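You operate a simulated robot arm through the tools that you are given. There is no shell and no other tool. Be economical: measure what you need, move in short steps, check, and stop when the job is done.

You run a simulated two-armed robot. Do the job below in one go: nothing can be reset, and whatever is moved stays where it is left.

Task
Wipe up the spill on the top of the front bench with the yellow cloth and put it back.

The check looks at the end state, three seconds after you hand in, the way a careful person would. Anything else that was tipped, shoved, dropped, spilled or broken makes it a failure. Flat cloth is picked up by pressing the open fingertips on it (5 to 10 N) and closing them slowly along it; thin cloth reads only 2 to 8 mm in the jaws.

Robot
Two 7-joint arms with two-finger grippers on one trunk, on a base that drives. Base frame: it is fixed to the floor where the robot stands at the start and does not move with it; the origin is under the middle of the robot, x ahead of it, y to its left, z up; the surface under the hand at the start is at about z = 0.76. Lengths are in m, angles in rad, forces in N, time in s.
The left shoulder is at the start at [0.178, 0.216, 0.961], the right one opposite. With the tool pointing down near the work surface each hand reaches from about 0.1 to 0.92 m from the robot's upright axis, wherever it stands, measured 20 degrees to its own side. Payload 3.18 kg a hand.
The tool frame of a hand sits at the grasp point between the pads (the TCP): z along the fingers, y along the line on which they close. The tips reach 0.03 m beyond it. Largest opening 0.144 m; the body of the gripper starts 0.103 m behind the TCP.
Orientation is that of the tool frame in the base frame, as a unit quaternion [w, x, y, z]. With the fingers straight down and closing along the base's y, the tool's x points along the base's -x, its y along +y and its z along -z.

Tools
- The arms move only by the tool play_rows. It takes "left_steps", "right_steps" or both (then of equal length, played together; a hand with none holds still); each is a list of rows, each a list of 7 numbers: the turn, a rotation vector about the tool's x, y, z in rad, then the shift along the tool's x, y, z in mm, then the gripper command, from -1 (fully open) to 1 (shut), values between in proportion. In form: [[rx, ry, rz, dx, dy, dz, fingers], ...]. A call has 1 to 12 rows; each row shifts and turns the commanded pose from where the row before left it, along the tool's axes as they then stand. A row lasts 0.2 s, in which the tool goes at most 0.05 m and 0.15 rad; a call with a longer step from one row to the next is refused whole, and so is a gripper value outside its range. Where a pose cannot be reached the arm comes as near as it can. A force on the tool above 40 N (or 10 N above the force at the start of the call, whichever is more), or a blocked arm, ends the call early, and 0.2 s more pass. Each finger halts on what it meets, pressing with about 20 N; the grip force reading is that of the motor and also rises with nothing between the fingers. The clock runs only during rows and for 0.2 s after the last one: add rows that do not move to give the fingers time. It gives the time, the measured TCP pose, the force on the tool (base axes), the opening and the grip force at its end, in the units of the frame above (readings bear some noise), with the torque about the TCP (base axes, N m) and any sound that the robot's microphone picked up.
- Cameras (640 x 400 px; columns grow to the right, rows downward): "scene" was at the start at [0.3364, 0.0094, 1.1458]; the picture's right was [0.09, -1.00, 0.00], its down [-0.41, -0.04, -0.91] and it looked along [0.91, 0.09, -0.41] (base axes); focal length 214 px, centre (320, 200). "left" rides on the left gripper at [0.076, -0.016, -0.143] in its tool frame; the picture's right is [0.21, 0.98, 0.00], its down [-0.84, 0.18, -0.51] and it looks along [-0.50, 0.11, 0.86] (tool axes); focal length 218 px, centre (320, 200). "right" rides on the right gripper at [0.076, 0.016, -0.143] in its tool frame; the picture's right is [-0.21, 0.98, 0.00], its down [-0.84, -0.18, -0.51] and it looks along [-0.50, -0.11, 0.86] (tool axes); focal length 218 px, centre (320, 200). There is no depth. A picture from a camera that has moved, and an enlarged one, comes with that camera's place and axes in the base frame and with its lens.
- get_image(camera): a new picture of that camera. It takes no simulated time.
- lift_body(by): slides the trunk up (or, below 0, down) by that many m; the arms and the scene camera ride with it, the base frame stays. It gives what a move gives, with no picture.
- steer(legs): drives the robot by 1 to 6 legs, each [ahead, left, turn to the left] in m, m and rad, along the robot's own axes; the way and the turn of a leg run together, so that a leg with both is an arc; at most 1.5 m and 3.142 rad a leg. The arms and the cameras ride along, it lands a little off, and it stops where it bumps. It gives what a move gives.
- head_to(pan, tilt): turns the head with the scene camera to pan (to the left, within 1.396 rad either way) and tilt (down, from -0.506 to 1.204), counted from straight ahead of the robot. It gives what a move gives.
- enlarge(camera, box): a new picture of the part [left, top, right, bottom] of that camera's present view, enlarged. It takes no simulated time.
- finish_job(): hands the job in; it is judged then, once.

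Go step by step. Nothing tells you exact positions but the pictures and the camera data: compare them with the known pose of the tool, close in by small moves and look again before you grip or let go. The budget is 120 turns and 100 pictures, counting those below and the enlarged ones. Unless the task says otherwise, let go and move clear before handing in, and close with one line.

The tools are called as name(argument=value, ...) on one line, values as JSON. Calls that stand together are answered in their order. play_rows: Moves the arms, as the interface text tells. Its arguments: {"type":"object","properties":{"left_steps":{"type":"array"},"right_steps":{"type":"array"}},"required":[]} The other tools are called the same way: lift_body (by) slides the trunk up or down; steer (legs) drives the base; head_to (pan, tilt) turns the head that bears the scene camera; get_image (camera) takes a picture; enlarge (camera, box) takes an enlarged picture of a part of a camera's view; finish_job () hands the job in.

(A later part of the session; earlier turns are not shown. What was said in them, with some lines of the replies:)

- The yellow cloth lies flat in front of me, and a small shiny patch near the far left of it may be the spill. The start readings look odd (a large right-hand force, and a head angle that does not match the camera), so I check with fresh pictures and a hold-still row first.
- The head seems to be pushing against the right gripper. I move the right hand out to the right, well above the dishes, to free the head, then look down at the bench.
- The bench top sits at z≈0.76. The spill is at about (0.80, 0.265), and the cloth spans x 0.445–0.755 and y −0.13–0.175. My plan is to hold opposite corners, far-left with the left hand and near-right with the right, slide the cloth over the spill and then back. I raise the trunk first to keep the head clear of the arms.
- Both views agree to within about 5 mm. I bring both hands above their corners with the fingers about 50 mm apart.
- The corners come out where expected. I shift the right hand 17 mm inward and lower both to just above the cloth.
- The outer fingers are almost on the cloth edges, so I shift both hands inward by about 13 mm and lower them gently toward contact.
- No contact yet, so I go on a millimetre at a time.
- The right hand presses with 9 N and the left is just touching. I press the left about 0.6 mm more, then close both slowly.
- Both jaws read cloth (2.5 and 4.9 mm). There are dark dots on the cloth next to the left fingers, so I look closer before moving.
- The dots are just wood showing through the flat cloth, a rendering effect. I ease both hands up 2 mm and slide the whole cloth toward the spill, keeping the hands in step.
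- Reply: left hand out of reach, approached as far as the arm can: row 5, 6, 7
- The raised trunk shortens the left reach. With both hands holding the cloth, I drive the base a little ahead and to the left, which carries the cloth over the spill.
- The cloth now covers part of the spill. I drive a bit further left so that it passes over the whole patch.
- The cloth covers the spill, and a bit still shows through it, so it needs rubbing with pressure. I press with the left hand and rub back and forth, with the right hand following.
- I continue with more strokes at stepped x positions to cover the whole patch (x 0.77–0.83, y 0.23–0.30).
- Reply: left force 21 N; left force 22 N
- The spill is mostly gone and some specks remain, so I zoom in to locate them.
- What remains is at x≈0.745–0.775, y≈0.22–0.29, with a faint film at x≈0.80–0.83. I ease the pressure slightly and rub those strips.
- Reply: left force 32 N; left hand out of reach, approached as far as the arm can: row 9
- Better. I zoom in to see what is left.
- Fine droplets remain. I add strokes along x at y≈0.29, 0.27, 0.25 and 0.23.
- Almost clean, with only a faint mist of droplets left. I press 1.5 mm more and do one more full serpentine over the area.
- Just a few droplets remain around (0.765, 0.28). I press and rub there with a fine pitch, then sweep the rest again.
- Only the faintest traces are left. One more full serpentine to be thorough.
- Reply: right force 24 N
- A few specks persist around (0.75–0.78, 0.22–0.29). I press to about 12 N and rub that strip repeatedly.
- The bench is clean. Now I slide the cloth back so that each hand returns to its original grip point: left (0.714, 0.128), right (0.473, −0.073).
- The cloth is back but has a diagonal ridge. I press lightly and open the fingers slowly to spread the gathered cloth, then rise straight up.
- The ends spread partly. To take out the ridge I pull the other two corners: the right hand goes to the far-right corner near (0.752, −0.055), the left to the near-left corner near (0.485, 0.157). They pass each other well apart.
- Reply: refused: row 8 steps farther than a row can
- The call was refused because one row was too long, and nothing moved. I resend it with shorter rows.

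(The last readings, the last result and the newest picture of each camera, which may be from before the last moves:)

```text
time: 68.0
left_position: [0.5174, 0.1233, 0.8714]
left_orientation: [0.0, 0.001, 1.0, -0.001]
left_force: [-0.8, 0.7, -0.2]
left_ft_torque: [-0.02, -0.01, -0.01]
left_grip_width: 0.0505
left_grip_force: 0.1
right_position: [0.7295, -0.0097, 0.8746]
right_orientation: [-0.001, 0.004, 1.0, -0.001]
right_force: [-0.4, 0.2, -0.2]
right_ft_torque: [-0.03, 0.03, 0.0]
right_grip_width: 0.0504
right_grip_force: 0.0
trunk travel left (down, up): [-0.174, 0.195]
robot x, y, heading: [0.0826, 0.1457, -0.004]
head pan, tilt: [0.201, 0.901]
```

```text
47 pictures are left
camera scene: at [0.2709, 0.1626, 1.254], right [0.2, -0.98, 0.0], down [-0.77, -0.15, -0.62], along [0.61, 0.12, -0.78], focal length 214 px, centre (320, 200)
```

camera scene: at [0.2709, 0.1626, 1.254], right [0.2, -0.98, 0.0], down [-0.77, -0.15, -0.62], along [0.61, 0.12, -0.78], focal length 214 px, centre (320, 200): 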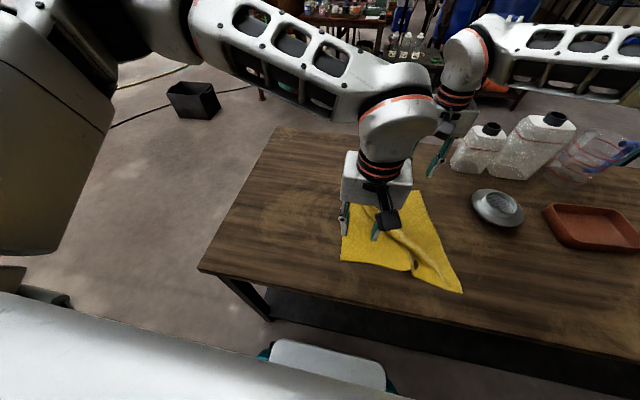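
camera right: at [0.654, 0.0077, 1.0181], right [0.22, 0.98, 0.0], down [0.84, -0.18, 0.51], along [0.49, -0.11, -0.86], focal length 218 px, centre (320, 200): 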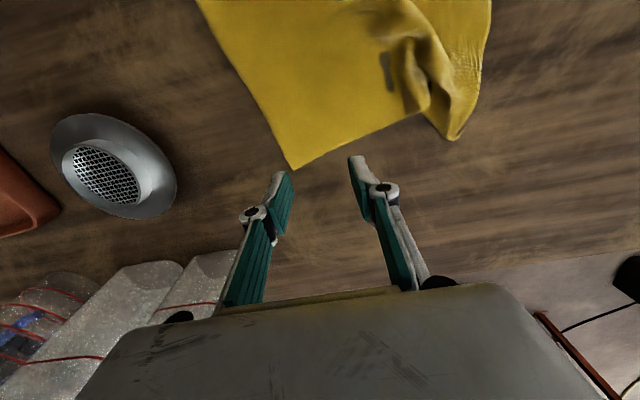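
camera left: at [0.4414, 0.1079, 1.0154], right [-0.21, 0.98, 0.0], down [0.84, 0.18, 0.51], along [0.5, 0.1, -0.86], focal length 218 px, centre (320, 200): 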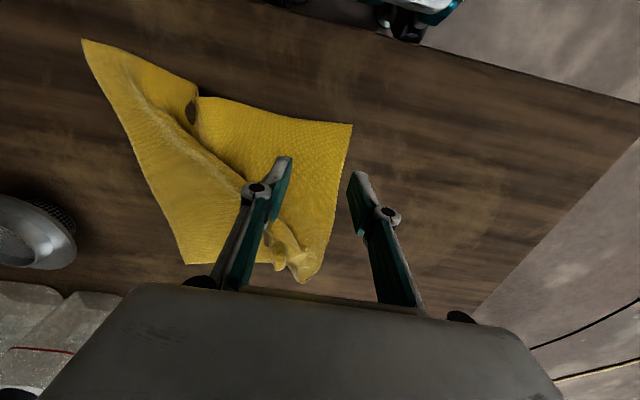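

The right hand should go back 15 mm in x, and the left inward 17 mm in y. Then both lower to just above contact.

play_rows(left_steps=[[0, 0, 0, 0, -17, 0, 0.3], [0, 0, 0, 0, 0, 30, 0.3], [0, 0, 0, 0, 0, 30, 0.3], [0, 0, 0, 0, 0, 17, 0.3], [0, 0, 0, 0, 0, 2, 0.3], [0, 0, 0, 0, 0, 0, 0.3]], right_steps=[[0, 0, 0, 15, 0, 0, 0.3], [0, 0, 0, 0, 0, 30, 0.3], [0, 0, 0, 0, 0, 30, 0.3], [0, 0, 0, 0, 0, 20, 0.3], [0, 0, 0, 0, 0, 2, 0.3], [0, 0, 0, 0, 0, 0, 0.3]])

get_image(camera="right")

get_image(camera="left")

```text
time: 69.4
left_position: [0.5153, 0.1052, 0.7944]
left_orientation: [0.0, 0.002, 1.0, 0.0]
left_force: [0.3, 0.8, -1.0]
left_ft_torque: [0.03, -0.03, 0.0]
left_grip_width: 0.0505
left_grip_force: 0.0
right_position: [0.7137, -0.0133, 0.7923]
right_orientation: [-0.001, 0.003, 1.0, 0.0]
right_force: [-0.3, -0.2, 1.1]
right_ft_torque: [0.0, 0.02, 0.01]
right_grip_width: 0.0502
right_grip_force: 0.1
trunk travel left (down, up): [-0.174, 0.195]
robot x, y, heading: [0.0803, 0.1458, -0.001]
head pan, tilt: [0.201, 0.901]
```

```text
46 pictures are left
camera right: at [0.6383, 0.0036, 0.9346], right [0.22, 0.98, 0.0], down [0.84, -0.19, 0.51], along [0.49, -0.11, -0.86], focal length 218 px, centre (320, 200)
```

right: 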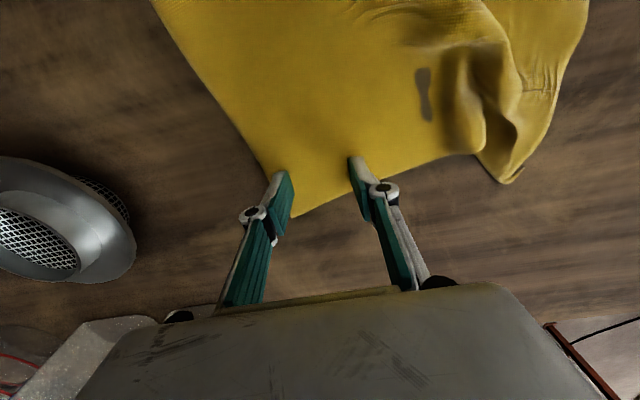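

```text
45 pictures are left
camera left: at [0.4392, 0.0902, 0.937], right [-0.21, 0.98, 0.0], down [0.84, 0.18, 0.51], along [0.5, 0.1, -0.86], focal length 218 px, centre (320, 200)
```

left: 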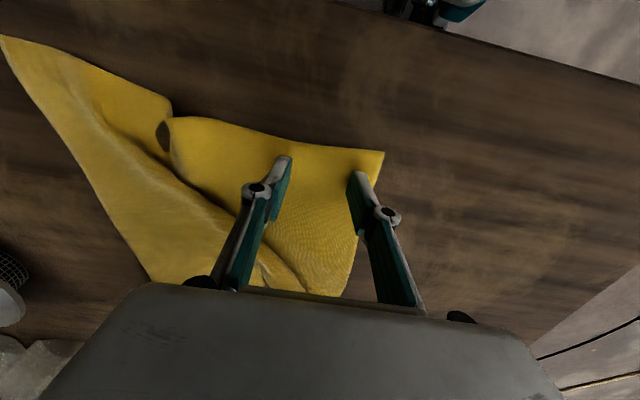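

Both outer fingers are still close to the cloth edge, so I nudge both hands inward a little more and lower gently.

play_rows(left_steps=[[0, 0, 0, -5, -10, 0, 0.3], [0, 0, 0, 0, 0, 2, 0.3], [0, 0, 0, 0, 0, 1, 0.3], [0, 0, 0, 0, 0, 1, 0.3], [0, 0, 0, 0, 0, 0, 0.3]], right_steps=[[0, 0, 0, 10, 12, -1, 0.3], [0, 0, 0, 0, 0, 1, 0.3], [0, 0, 0, 0, 0, 1, 0.3], [0, 0, 0, 0, 0, 1, 0.3], [0, 0, 0, 0, 0, 0, 0.3]])

```text
time: 70.6
left_position: [0.52, 0.0966, 0.7918]
left_orientation: [0.001, 0.002, 1.0, -0.001]
left_force: [-0.5, -0.5, 11.1]
left_ft_torque: [0.12, 0.02, -0.02]
left_grip_width: 0.0506
left_grip_force: 0.1
right_position: [0.7039, -0.0035, 0.7909]
right_orientation: [0.001, 0.003, 1.0, 0.0]
right_force: [2.0, 1.0, 4.1]
right_ft_torque: [0.04, -0.04, 0.02]
right_grip_width: 0.0506
right_grip_force: 0.8
trunk travel left (down, up): [-0.174, 0.195]
robot x, y, heading: [0.0774, 0.1475, -0.003]
head pan, tilt: [0.201, 0.901]
```

play_rows(left_steps=[[0, 0, 0, 0, 0, 0, 0.3], [0, 0, 0, 0, 0, 0, 0.37], [0, 0, 0, 0, 0, 0, 0.44], [0, 0, 0, 0, 0, 0, 0.51], [0, 0, 0, 0, 0, 0, 0.58], [0, 0, 0, 0, 0, 0, 0.65], [0, 0, 0, 0, 0, 0, 0.72], [0, 0, 0, 0, 0, 0, 0.79], [0, 0, 0, 0, 0, 0, 0.86], [0, 0, 0, 0, 0, 0, 0.93], [0, 0, 0, 0, 0, 0, 1], [0, 0, 0, 0, 0, 0, 1]], right_steps=[[0, 0, 0, 0, 0, 0.5, 0.3], [0, 0, 0, 0, 0, 0, 0.37], [0, 0, 0, 0, 0, 0, 0.44], [0, 0, 0, 0, 0, 0, 0.51], [0, 0, 0, 0, 0, 0, 0.58], [0, 0, 0, 0, 0, 0, 0.65], [0, 0, 0, 0, 0, 0, 0.72], [0, 0, 0, 0, 0, 0, 0.79], [0, 0, 0, 0, 0, 0, 0.86], [0, 0, 0, 0, 0, 0, 0.93], [0, 0, 0, 0, 0, 0, 1], [0, 0, 0, 0, 0, 0, 1]])

get_image(camera="right")

get_image(camera="left")

```text
time: 73.2
left_position: [0.521, 0.0959, 0.7913]
left_orientation: [-0.001, 0.002, 1.0, 0.0]
left_force: [0.4, 1.4, 1.9]
left_ft_torque: [0.18, 0.01, 0.0]
left_grip_width: 0.0036
left_grip_force: 15.6
right_position: [0.7045, -0.0029, 0.7891]
right_orientation: [0.0, 0.004, 1.0, -0.001]
right_force: [-0.8, -2.3, 2.4]
right_ft_torque: [-0.15, -0.01, 0.01]
right_grip_width: 0.0012
right_grip_force: 17.4
trunk travel left (down, up): [-0.174, 0.195]
robot x, y, heading: [0.0755, 0.1484, -0.007]
head pan, tilt: [0.201, 0.901]
```

```text
44 pictures are left
camera right: at [0.6276, 0.0151, 0.9326], right [0.22, 0.98, 0.0], down [0.84, -0.18, 0.51], along [0.49, -0.11, -0.86], focal length 218 px, centre (320, 200)
```

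right: 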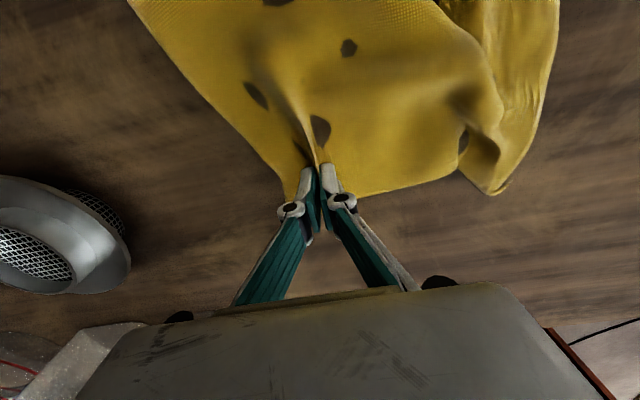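

```text
43 pictures are left
camera left: at [0.4451, 0.0807, 0.933], right [-0.21, 0.98, 0.0], down [0.84, 0.18, 0.51], along [0.5, 0.1, -0.86], focal length 218 px, centre (320, 200)
```

left: 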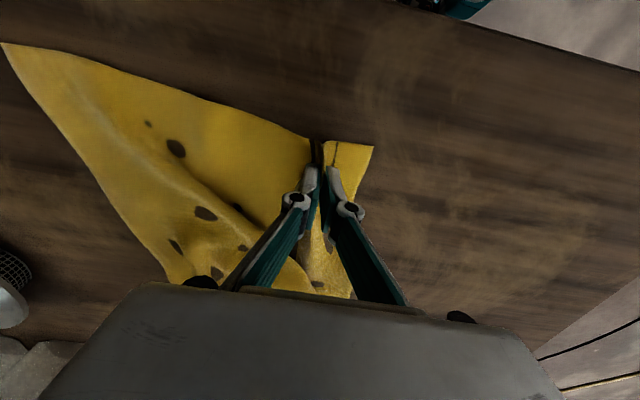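

Both corners are held. I pull them gently apart to take out the ridge, stopping just short of full tension.

play_rows(left_steps=[[0, 0, 0, 0, 0, -2, 1], [0, 0, 0, 8, 0, 0, 1], [0, 0, 0, 8, 0, 0, 1], [0, 0, 0, 8, 0, 0, 1], [0, 0, 0, 8, 0, 0, 1], [0, 0, 0, 8, 0, 0, 1], [0, 0, 0, 0, 0, 0, 1]], right_steps=[[0, 0, 0, 0, 0, -3, 1], [0, 0, 0, -2, -12, 0, 1], [0, 0, 0, -2, -12, 0, 1], [0, 0, 0, -2, -11, 0, 1], [0, 0, 0, -2, -11, 0, 1], [0, 0, 0, 0, -11, 0, 1], [0, 0, 0, 0, 0, 0, 1]])

get_image(camera="right")

get_image(camera="left")

enlarge(camera="scene", box=[220, 120, 500, 320])

```text
time: 74.8
left_position: [0.4805, 0.0971, 0.7928]
left_orientation: [0.0, 0.002, 1.0, -0.001]
left_force: [0.2, -0.1, 0.1]
left_ft_torque: [0.29, 0.02, -0.03]
left_grip_width: 0.0013
left_grip_force: 16.1
right_position: [0.7112, -0.0611, 0.7928]
right_orientation: [-0.001, 0.004, 1.0, -0.001]
right_force: [-0.5, -2.8, 3.9]
right_ft_torque: [-0.34, -0.02, -0.02]
right_grip_width: 0.0009
right_grip_force: 15.5
trunk travel left (down, up): [-0.174, 0.195]
robot x, y, heading: [0.0832, 0.1476, -0.001]
head pan, tilt: [0.201, 0.901]
```

```text
42 pictures are left
camera right: at [0.6356, -0.042, 0.9354], right [0.21, 0.98, 0.0], down [0.84, -0.18, 0.51], along [0.5, -0.11, -0.86], focal length 218 px, centre (320, 200)
```

right: 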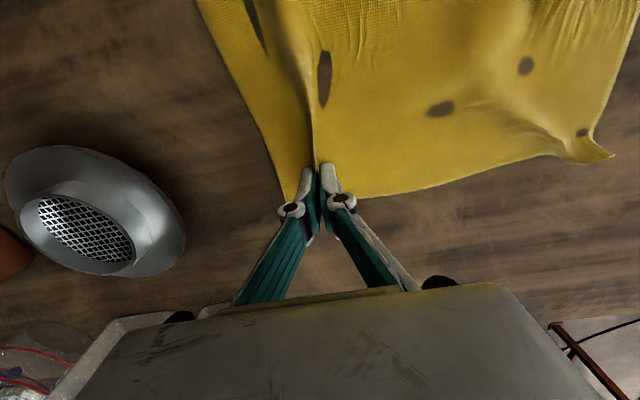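

```text
41 pictures are left
camera left: at [0.4046, 0.0807, 0.936], right [-0.21, 0.98, 0.0], down [0.84, 0.18, 0.51], along [0.5, 0.1, -0.86], focal length 218 px, centre (320, 200)
```

left: 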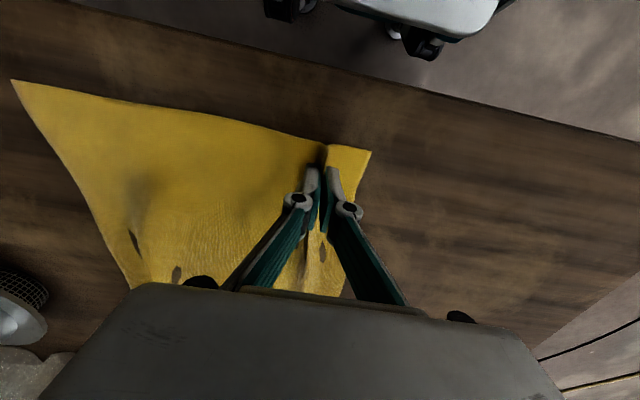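

```text
2.00 times, centred on (360, 220) of scene
camera zoom: at [0.2704, 0.1619, 1.2541], right [0.19, -0.98, 0.0], down [-0.77, -0.15, -0.62], along [0.61, 0.12, -0.78], focal length 429 px, centre (240, 160)
```

zoom: 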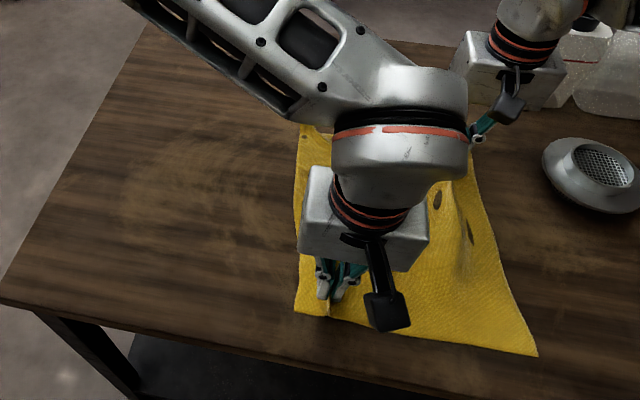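

The ridge is almost gone. I stretch slightly more, then press and open slowly to spread the ends.

play_rows(left_steps=[[0, 0, 0, 0, 8, 0, 1], [0, 0, 0, 0, 6, 1.2, 1], [0, 0, 0, 0, 0, 1.2, 1], [0, 0, 0, 0, 0, 0, 0.9], [0, 0, 0, 0, 0, 0, 0.8], [0, 0, 0, 0, 0, 0, 0.7], [0, 0, 0, 0, 0, 0, 0.6], [0, 0, 0, 0, 0, 0, 0.5], [0, 0, 0, 0, 0, 0, 0.4], [0, 0, 0, 0, 0, 0, 0.3], [0, 0, 0, 0, 0, 0, 0.2], [0, 0, 0, 0, 0, 0, 0.2]], right_steps=[[0, 0, 0, 0, -7, 0, 1], [0, 0, 0, 0, -5, 1.2, 1], [0, 0, 0, 0, 0, 1.2, 1], [0, 0, 0, 0, 0, 0, 0.9], [0, 0, 0, 0, 0, 0, 0.8], [0, 0, 0, 0, 0, 0, 0.7], [0, 0, 0, 0, 0, 0, 0.6], [0, 0, 0, 0, 0, 0, 0.5], [0, 0, 0, 0, 0, 0, 0.4], [0, 0, 0, 0, 0, 0, 0.3], [0, 0, 0, 0, 0, 0, 0.2], [0, 0, 0, 0, 0, 0, 0.2]])

get_image(camera="right")

get_image(camera="left")

```text
time: 77.4
left_position: [0.4806, 0.1118, 0.7907]
left_orientation: [0.0, 0.002, 1.0, 0.0]
left_force: [0.1, 0.5, 9.4]
left_ft_torque: [-0.1, 0.12, 0.02]
left_grip_width: 0.0561
left_grip_force: 5.1
right_position: [0.7116, -0.0716, 0.7909]
right_orientation: [0.0, 0.003, 1.0, -0.001]
right_force: [0.2, 0.1, 5.9]
right_ft_torque: [0.0, 0.0, -0.03]
right_grip_width: 0.0581
right_grip_force: 0.1
trunk travel left (down, up): [-0.174, 0.195]
robot x, y, heading: [0.0784, 0.1437, -0.004]
head pan, tilt: [0.201, 0.901]
```

```text
39 pictures are left
camera right: at [0.6362, -0.0531, 0.9335], right [0.22, 0.98, 0.0], down [0.84, -0.18, 0.51], along [0.5, -0.11, -0.86], focal length 218 px, centre (320, 200)
```

right: 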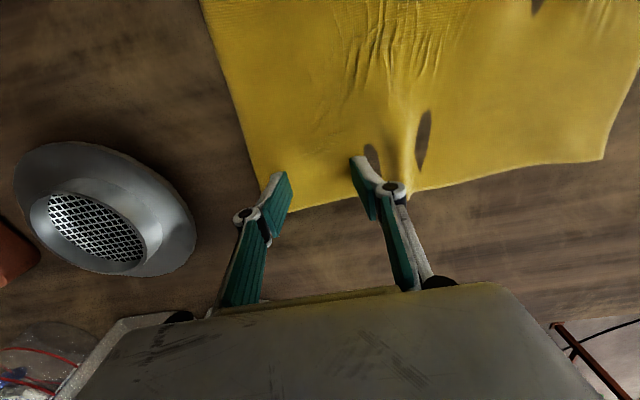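

```text
38 pictures are left
camera left: at [0.4053, 0.0948, 0.9331], right [-0.21, 0.98, 0.0], down [0.84, 0.18, 0.51], along [0.5, 0.1, -0.86], focal length 218 px, centre (320, 200)
```

left: 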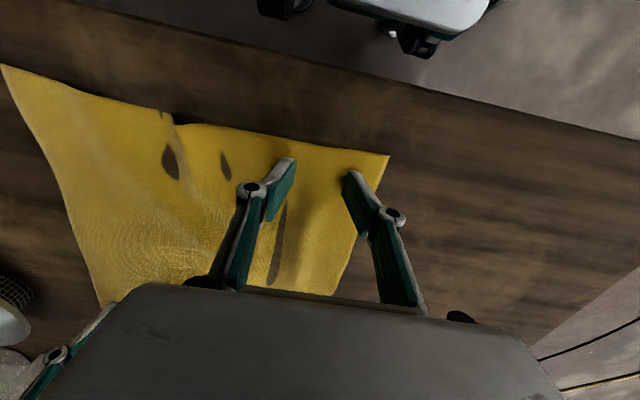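

Nicely spread. I lift both hands straight up, back them away to the sides, and look at the whole cloth.

play_rows(left_steps=[[0, 0, 0, 0, 0, -3, 0.2], [0, 0, 0, 0, 0, -20, 0.2], [0, 0, 0, 0, 0, -45, 0.2], [0, 0, 0, 0, 0, -45, 0.2], [0, 0, 0, 0, 45, -10, 0.2], [0, 0, 0, 0, 45, 0, 0.2], [0, 0, 0, 0, 45, 0, 0.2], [0, 0, 0, 0, 45, 0, 0.2], [0, 0, 0, 0, 0, 0, 0.2]], right_steps=[[0, 0, 0, 0, 0, -3, 0.2], [0, 0, 0, 0, 0, -20, 0.2], [0, 0, 0, 0, 0, -45, 0.2], [0, 0, 0, 0, 0, -45, 0.2], [0, 0, 0, 40, 0, -20, 0.2], [0, 0, 0, 40, -20, 0, 0.2], [0, 0, 0, 40, -25, 0, 0.2], [0, 0, 0, 40, -25, 0, 0.2], [0, 0, 0, 40, -25, 0, 0.2]])

get_image(camera="scene")

enlarge(camera="scene", box=[220, 120, 500, 320])

```text
time: 79.4
left_position: [0.4824, 0.2905, 0.9091]
left_orientation: [0.001, 0.002, 1.0, 0.001]
left_force: [-0.9, 0.8, -0.1]
left_ft_torque: [0.07, -0.03, -0.04]
left_grip_width: 0.0577
left_grip_force: 0.0
right_position: [0.5105, -0.1663, 0.9284]
right_orientation: [0.0, 0.004, 1.0, 0.0]
right_force: [0.1, -0.8, 1.4]
right_ft_torque: [0.01, 0.0, 0.0]
right_grip_width: 0.0576
right_grip_force: 0.0
trunk travel left (down, up): [-0.174, 0.195]
robot x, y, heading: [0.0779, 0.1475, -0.004]
head pan, tilt: [0.201, 0.901]
```

```text
37 pictures are left
camera scene: at [0.2696, 0.1602, 1.2544], right [0.19, -0.98, 0.0], down [-0.77, -0.15, -0.62], along [0.61, 0.12, -0.78], focal length 214 px, centre (320, 200)
```

scene: 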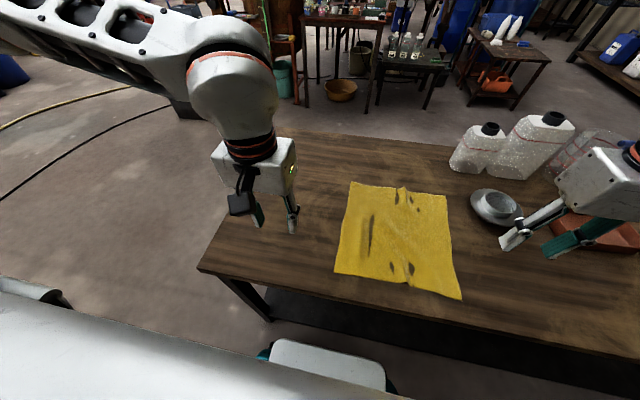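

```text
2.00 times, centred on (360, 220) of scene
camera zoom: at [0.2696, 0.1602, 1.2544], right [0.19, -0.98, 0.0], down [-0.77, -0.15, -0.62], along [0.61, 0.12, -0.78], focal length 429 px, centre (240, 160)
```

zoom: 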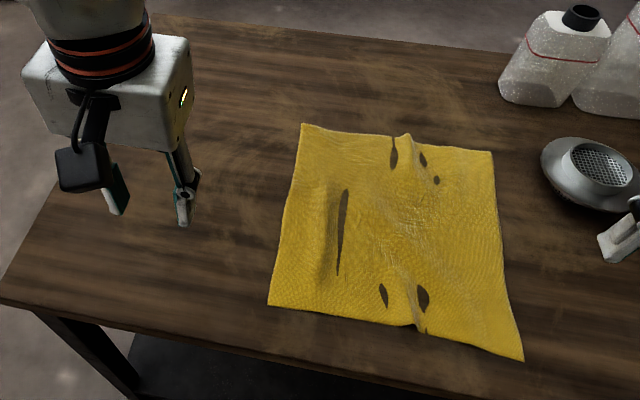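

The cloth lies back in its place, with every corner within about 2.5 cm of where it was. I pull the left hand further clear and check the wiped area once more.

play_rows(left_steps=[[0, 0, 0, 0, 40, -20, 0.2], [0, 0, 0, 0, 40, -20, 0.2], [0, 0, 0, 0, 40, -20, 0.2], [0, 0, 0, 0, 40, -20, 0.2]], right_steps=[[0, 0, 0, 0, 0, -30, 0.2], [0, 0, 0, 0, 0, -30, 0.2], [0, 0, 0, 0, 0, -30, 0.2], [0, 0, 0, 0, 0, 0, 0.2]])

enlarge(camera="scene", box=[260, 110, 400, 210])

get_image(camera="scene")

```text
time: 80.4
left_position: [0.4814, 0.4502, 0.9943]
left_orientation: [0.0, 0.002, 1.0, 0.0]
left_force: [-0.6, -0.2, 0.5]
left_ft_torque: [-0.05, 0.03, -0.03]
left_grip_width: 0.0576
left_grip_force: 0.1
right_position: [0.5101, -0.1633, 1.0154]
right_orientation: [0.0, 0.003, 1.0, 0.0]
right_force: [-0.2, -0.2, 0.4]
right_ft_torque: [-0.01, 0.0, 0.01]
right_grip_width: 0.0575
right_grip_force: 0.1
trunk travel left (down, up): [-0.174, 0.195]
robot x, y, heading: [0.0816, 0.1459, -0.004]
head pan, tilt: [0.201, 0.901]
```

```text
4.00 times, centred on (330, 160) of scene
camera zoom: at [0.2703, 0.1623, 1.2541], right [0.19, -0.98, 0.0], down [-0.77, -0.15, -0.62], along [0.61, 0.12, -0.78], focal length 858 px, centre (280, 360)
```

zoom: 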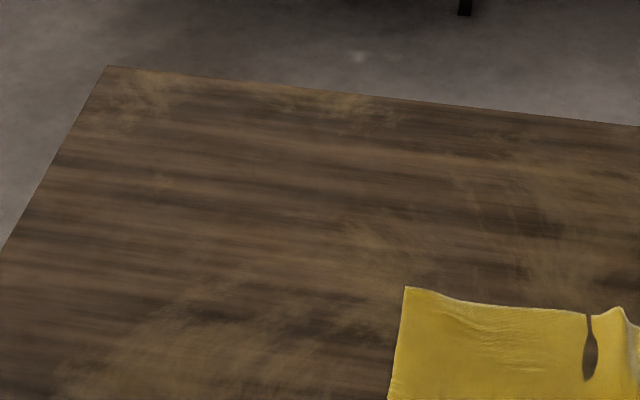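

```text
34 pictures are left
camera scene: at [0.2703, 0.1623, 1.2541], right [0.19, -0.98, 0.0], down [-0.77, -0.15, -0.62], along [0.61, 0.12, -0.78], focal length 214 px, centre (320, 200)
```

scene: 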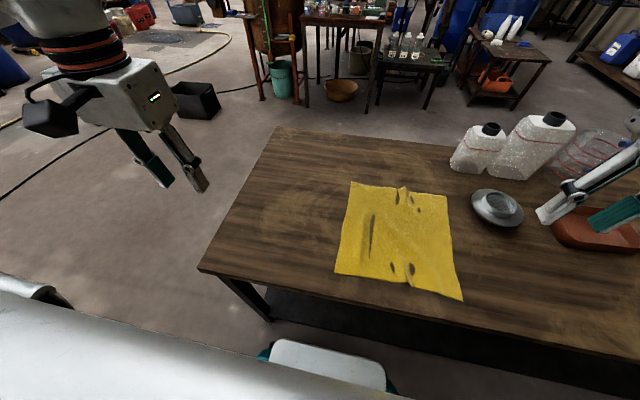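

The bench is clean where the spill was, the cloth lies spread in its old place, nothing else has moved and both hands are clear. I hand in.

finish_job()

```text
The job is handed in.
```

I wiped up the spill with the yellow cloth and spread the cloth back in its place, with its corners within about 2.5 cm of where they were and a few small creases left in it.
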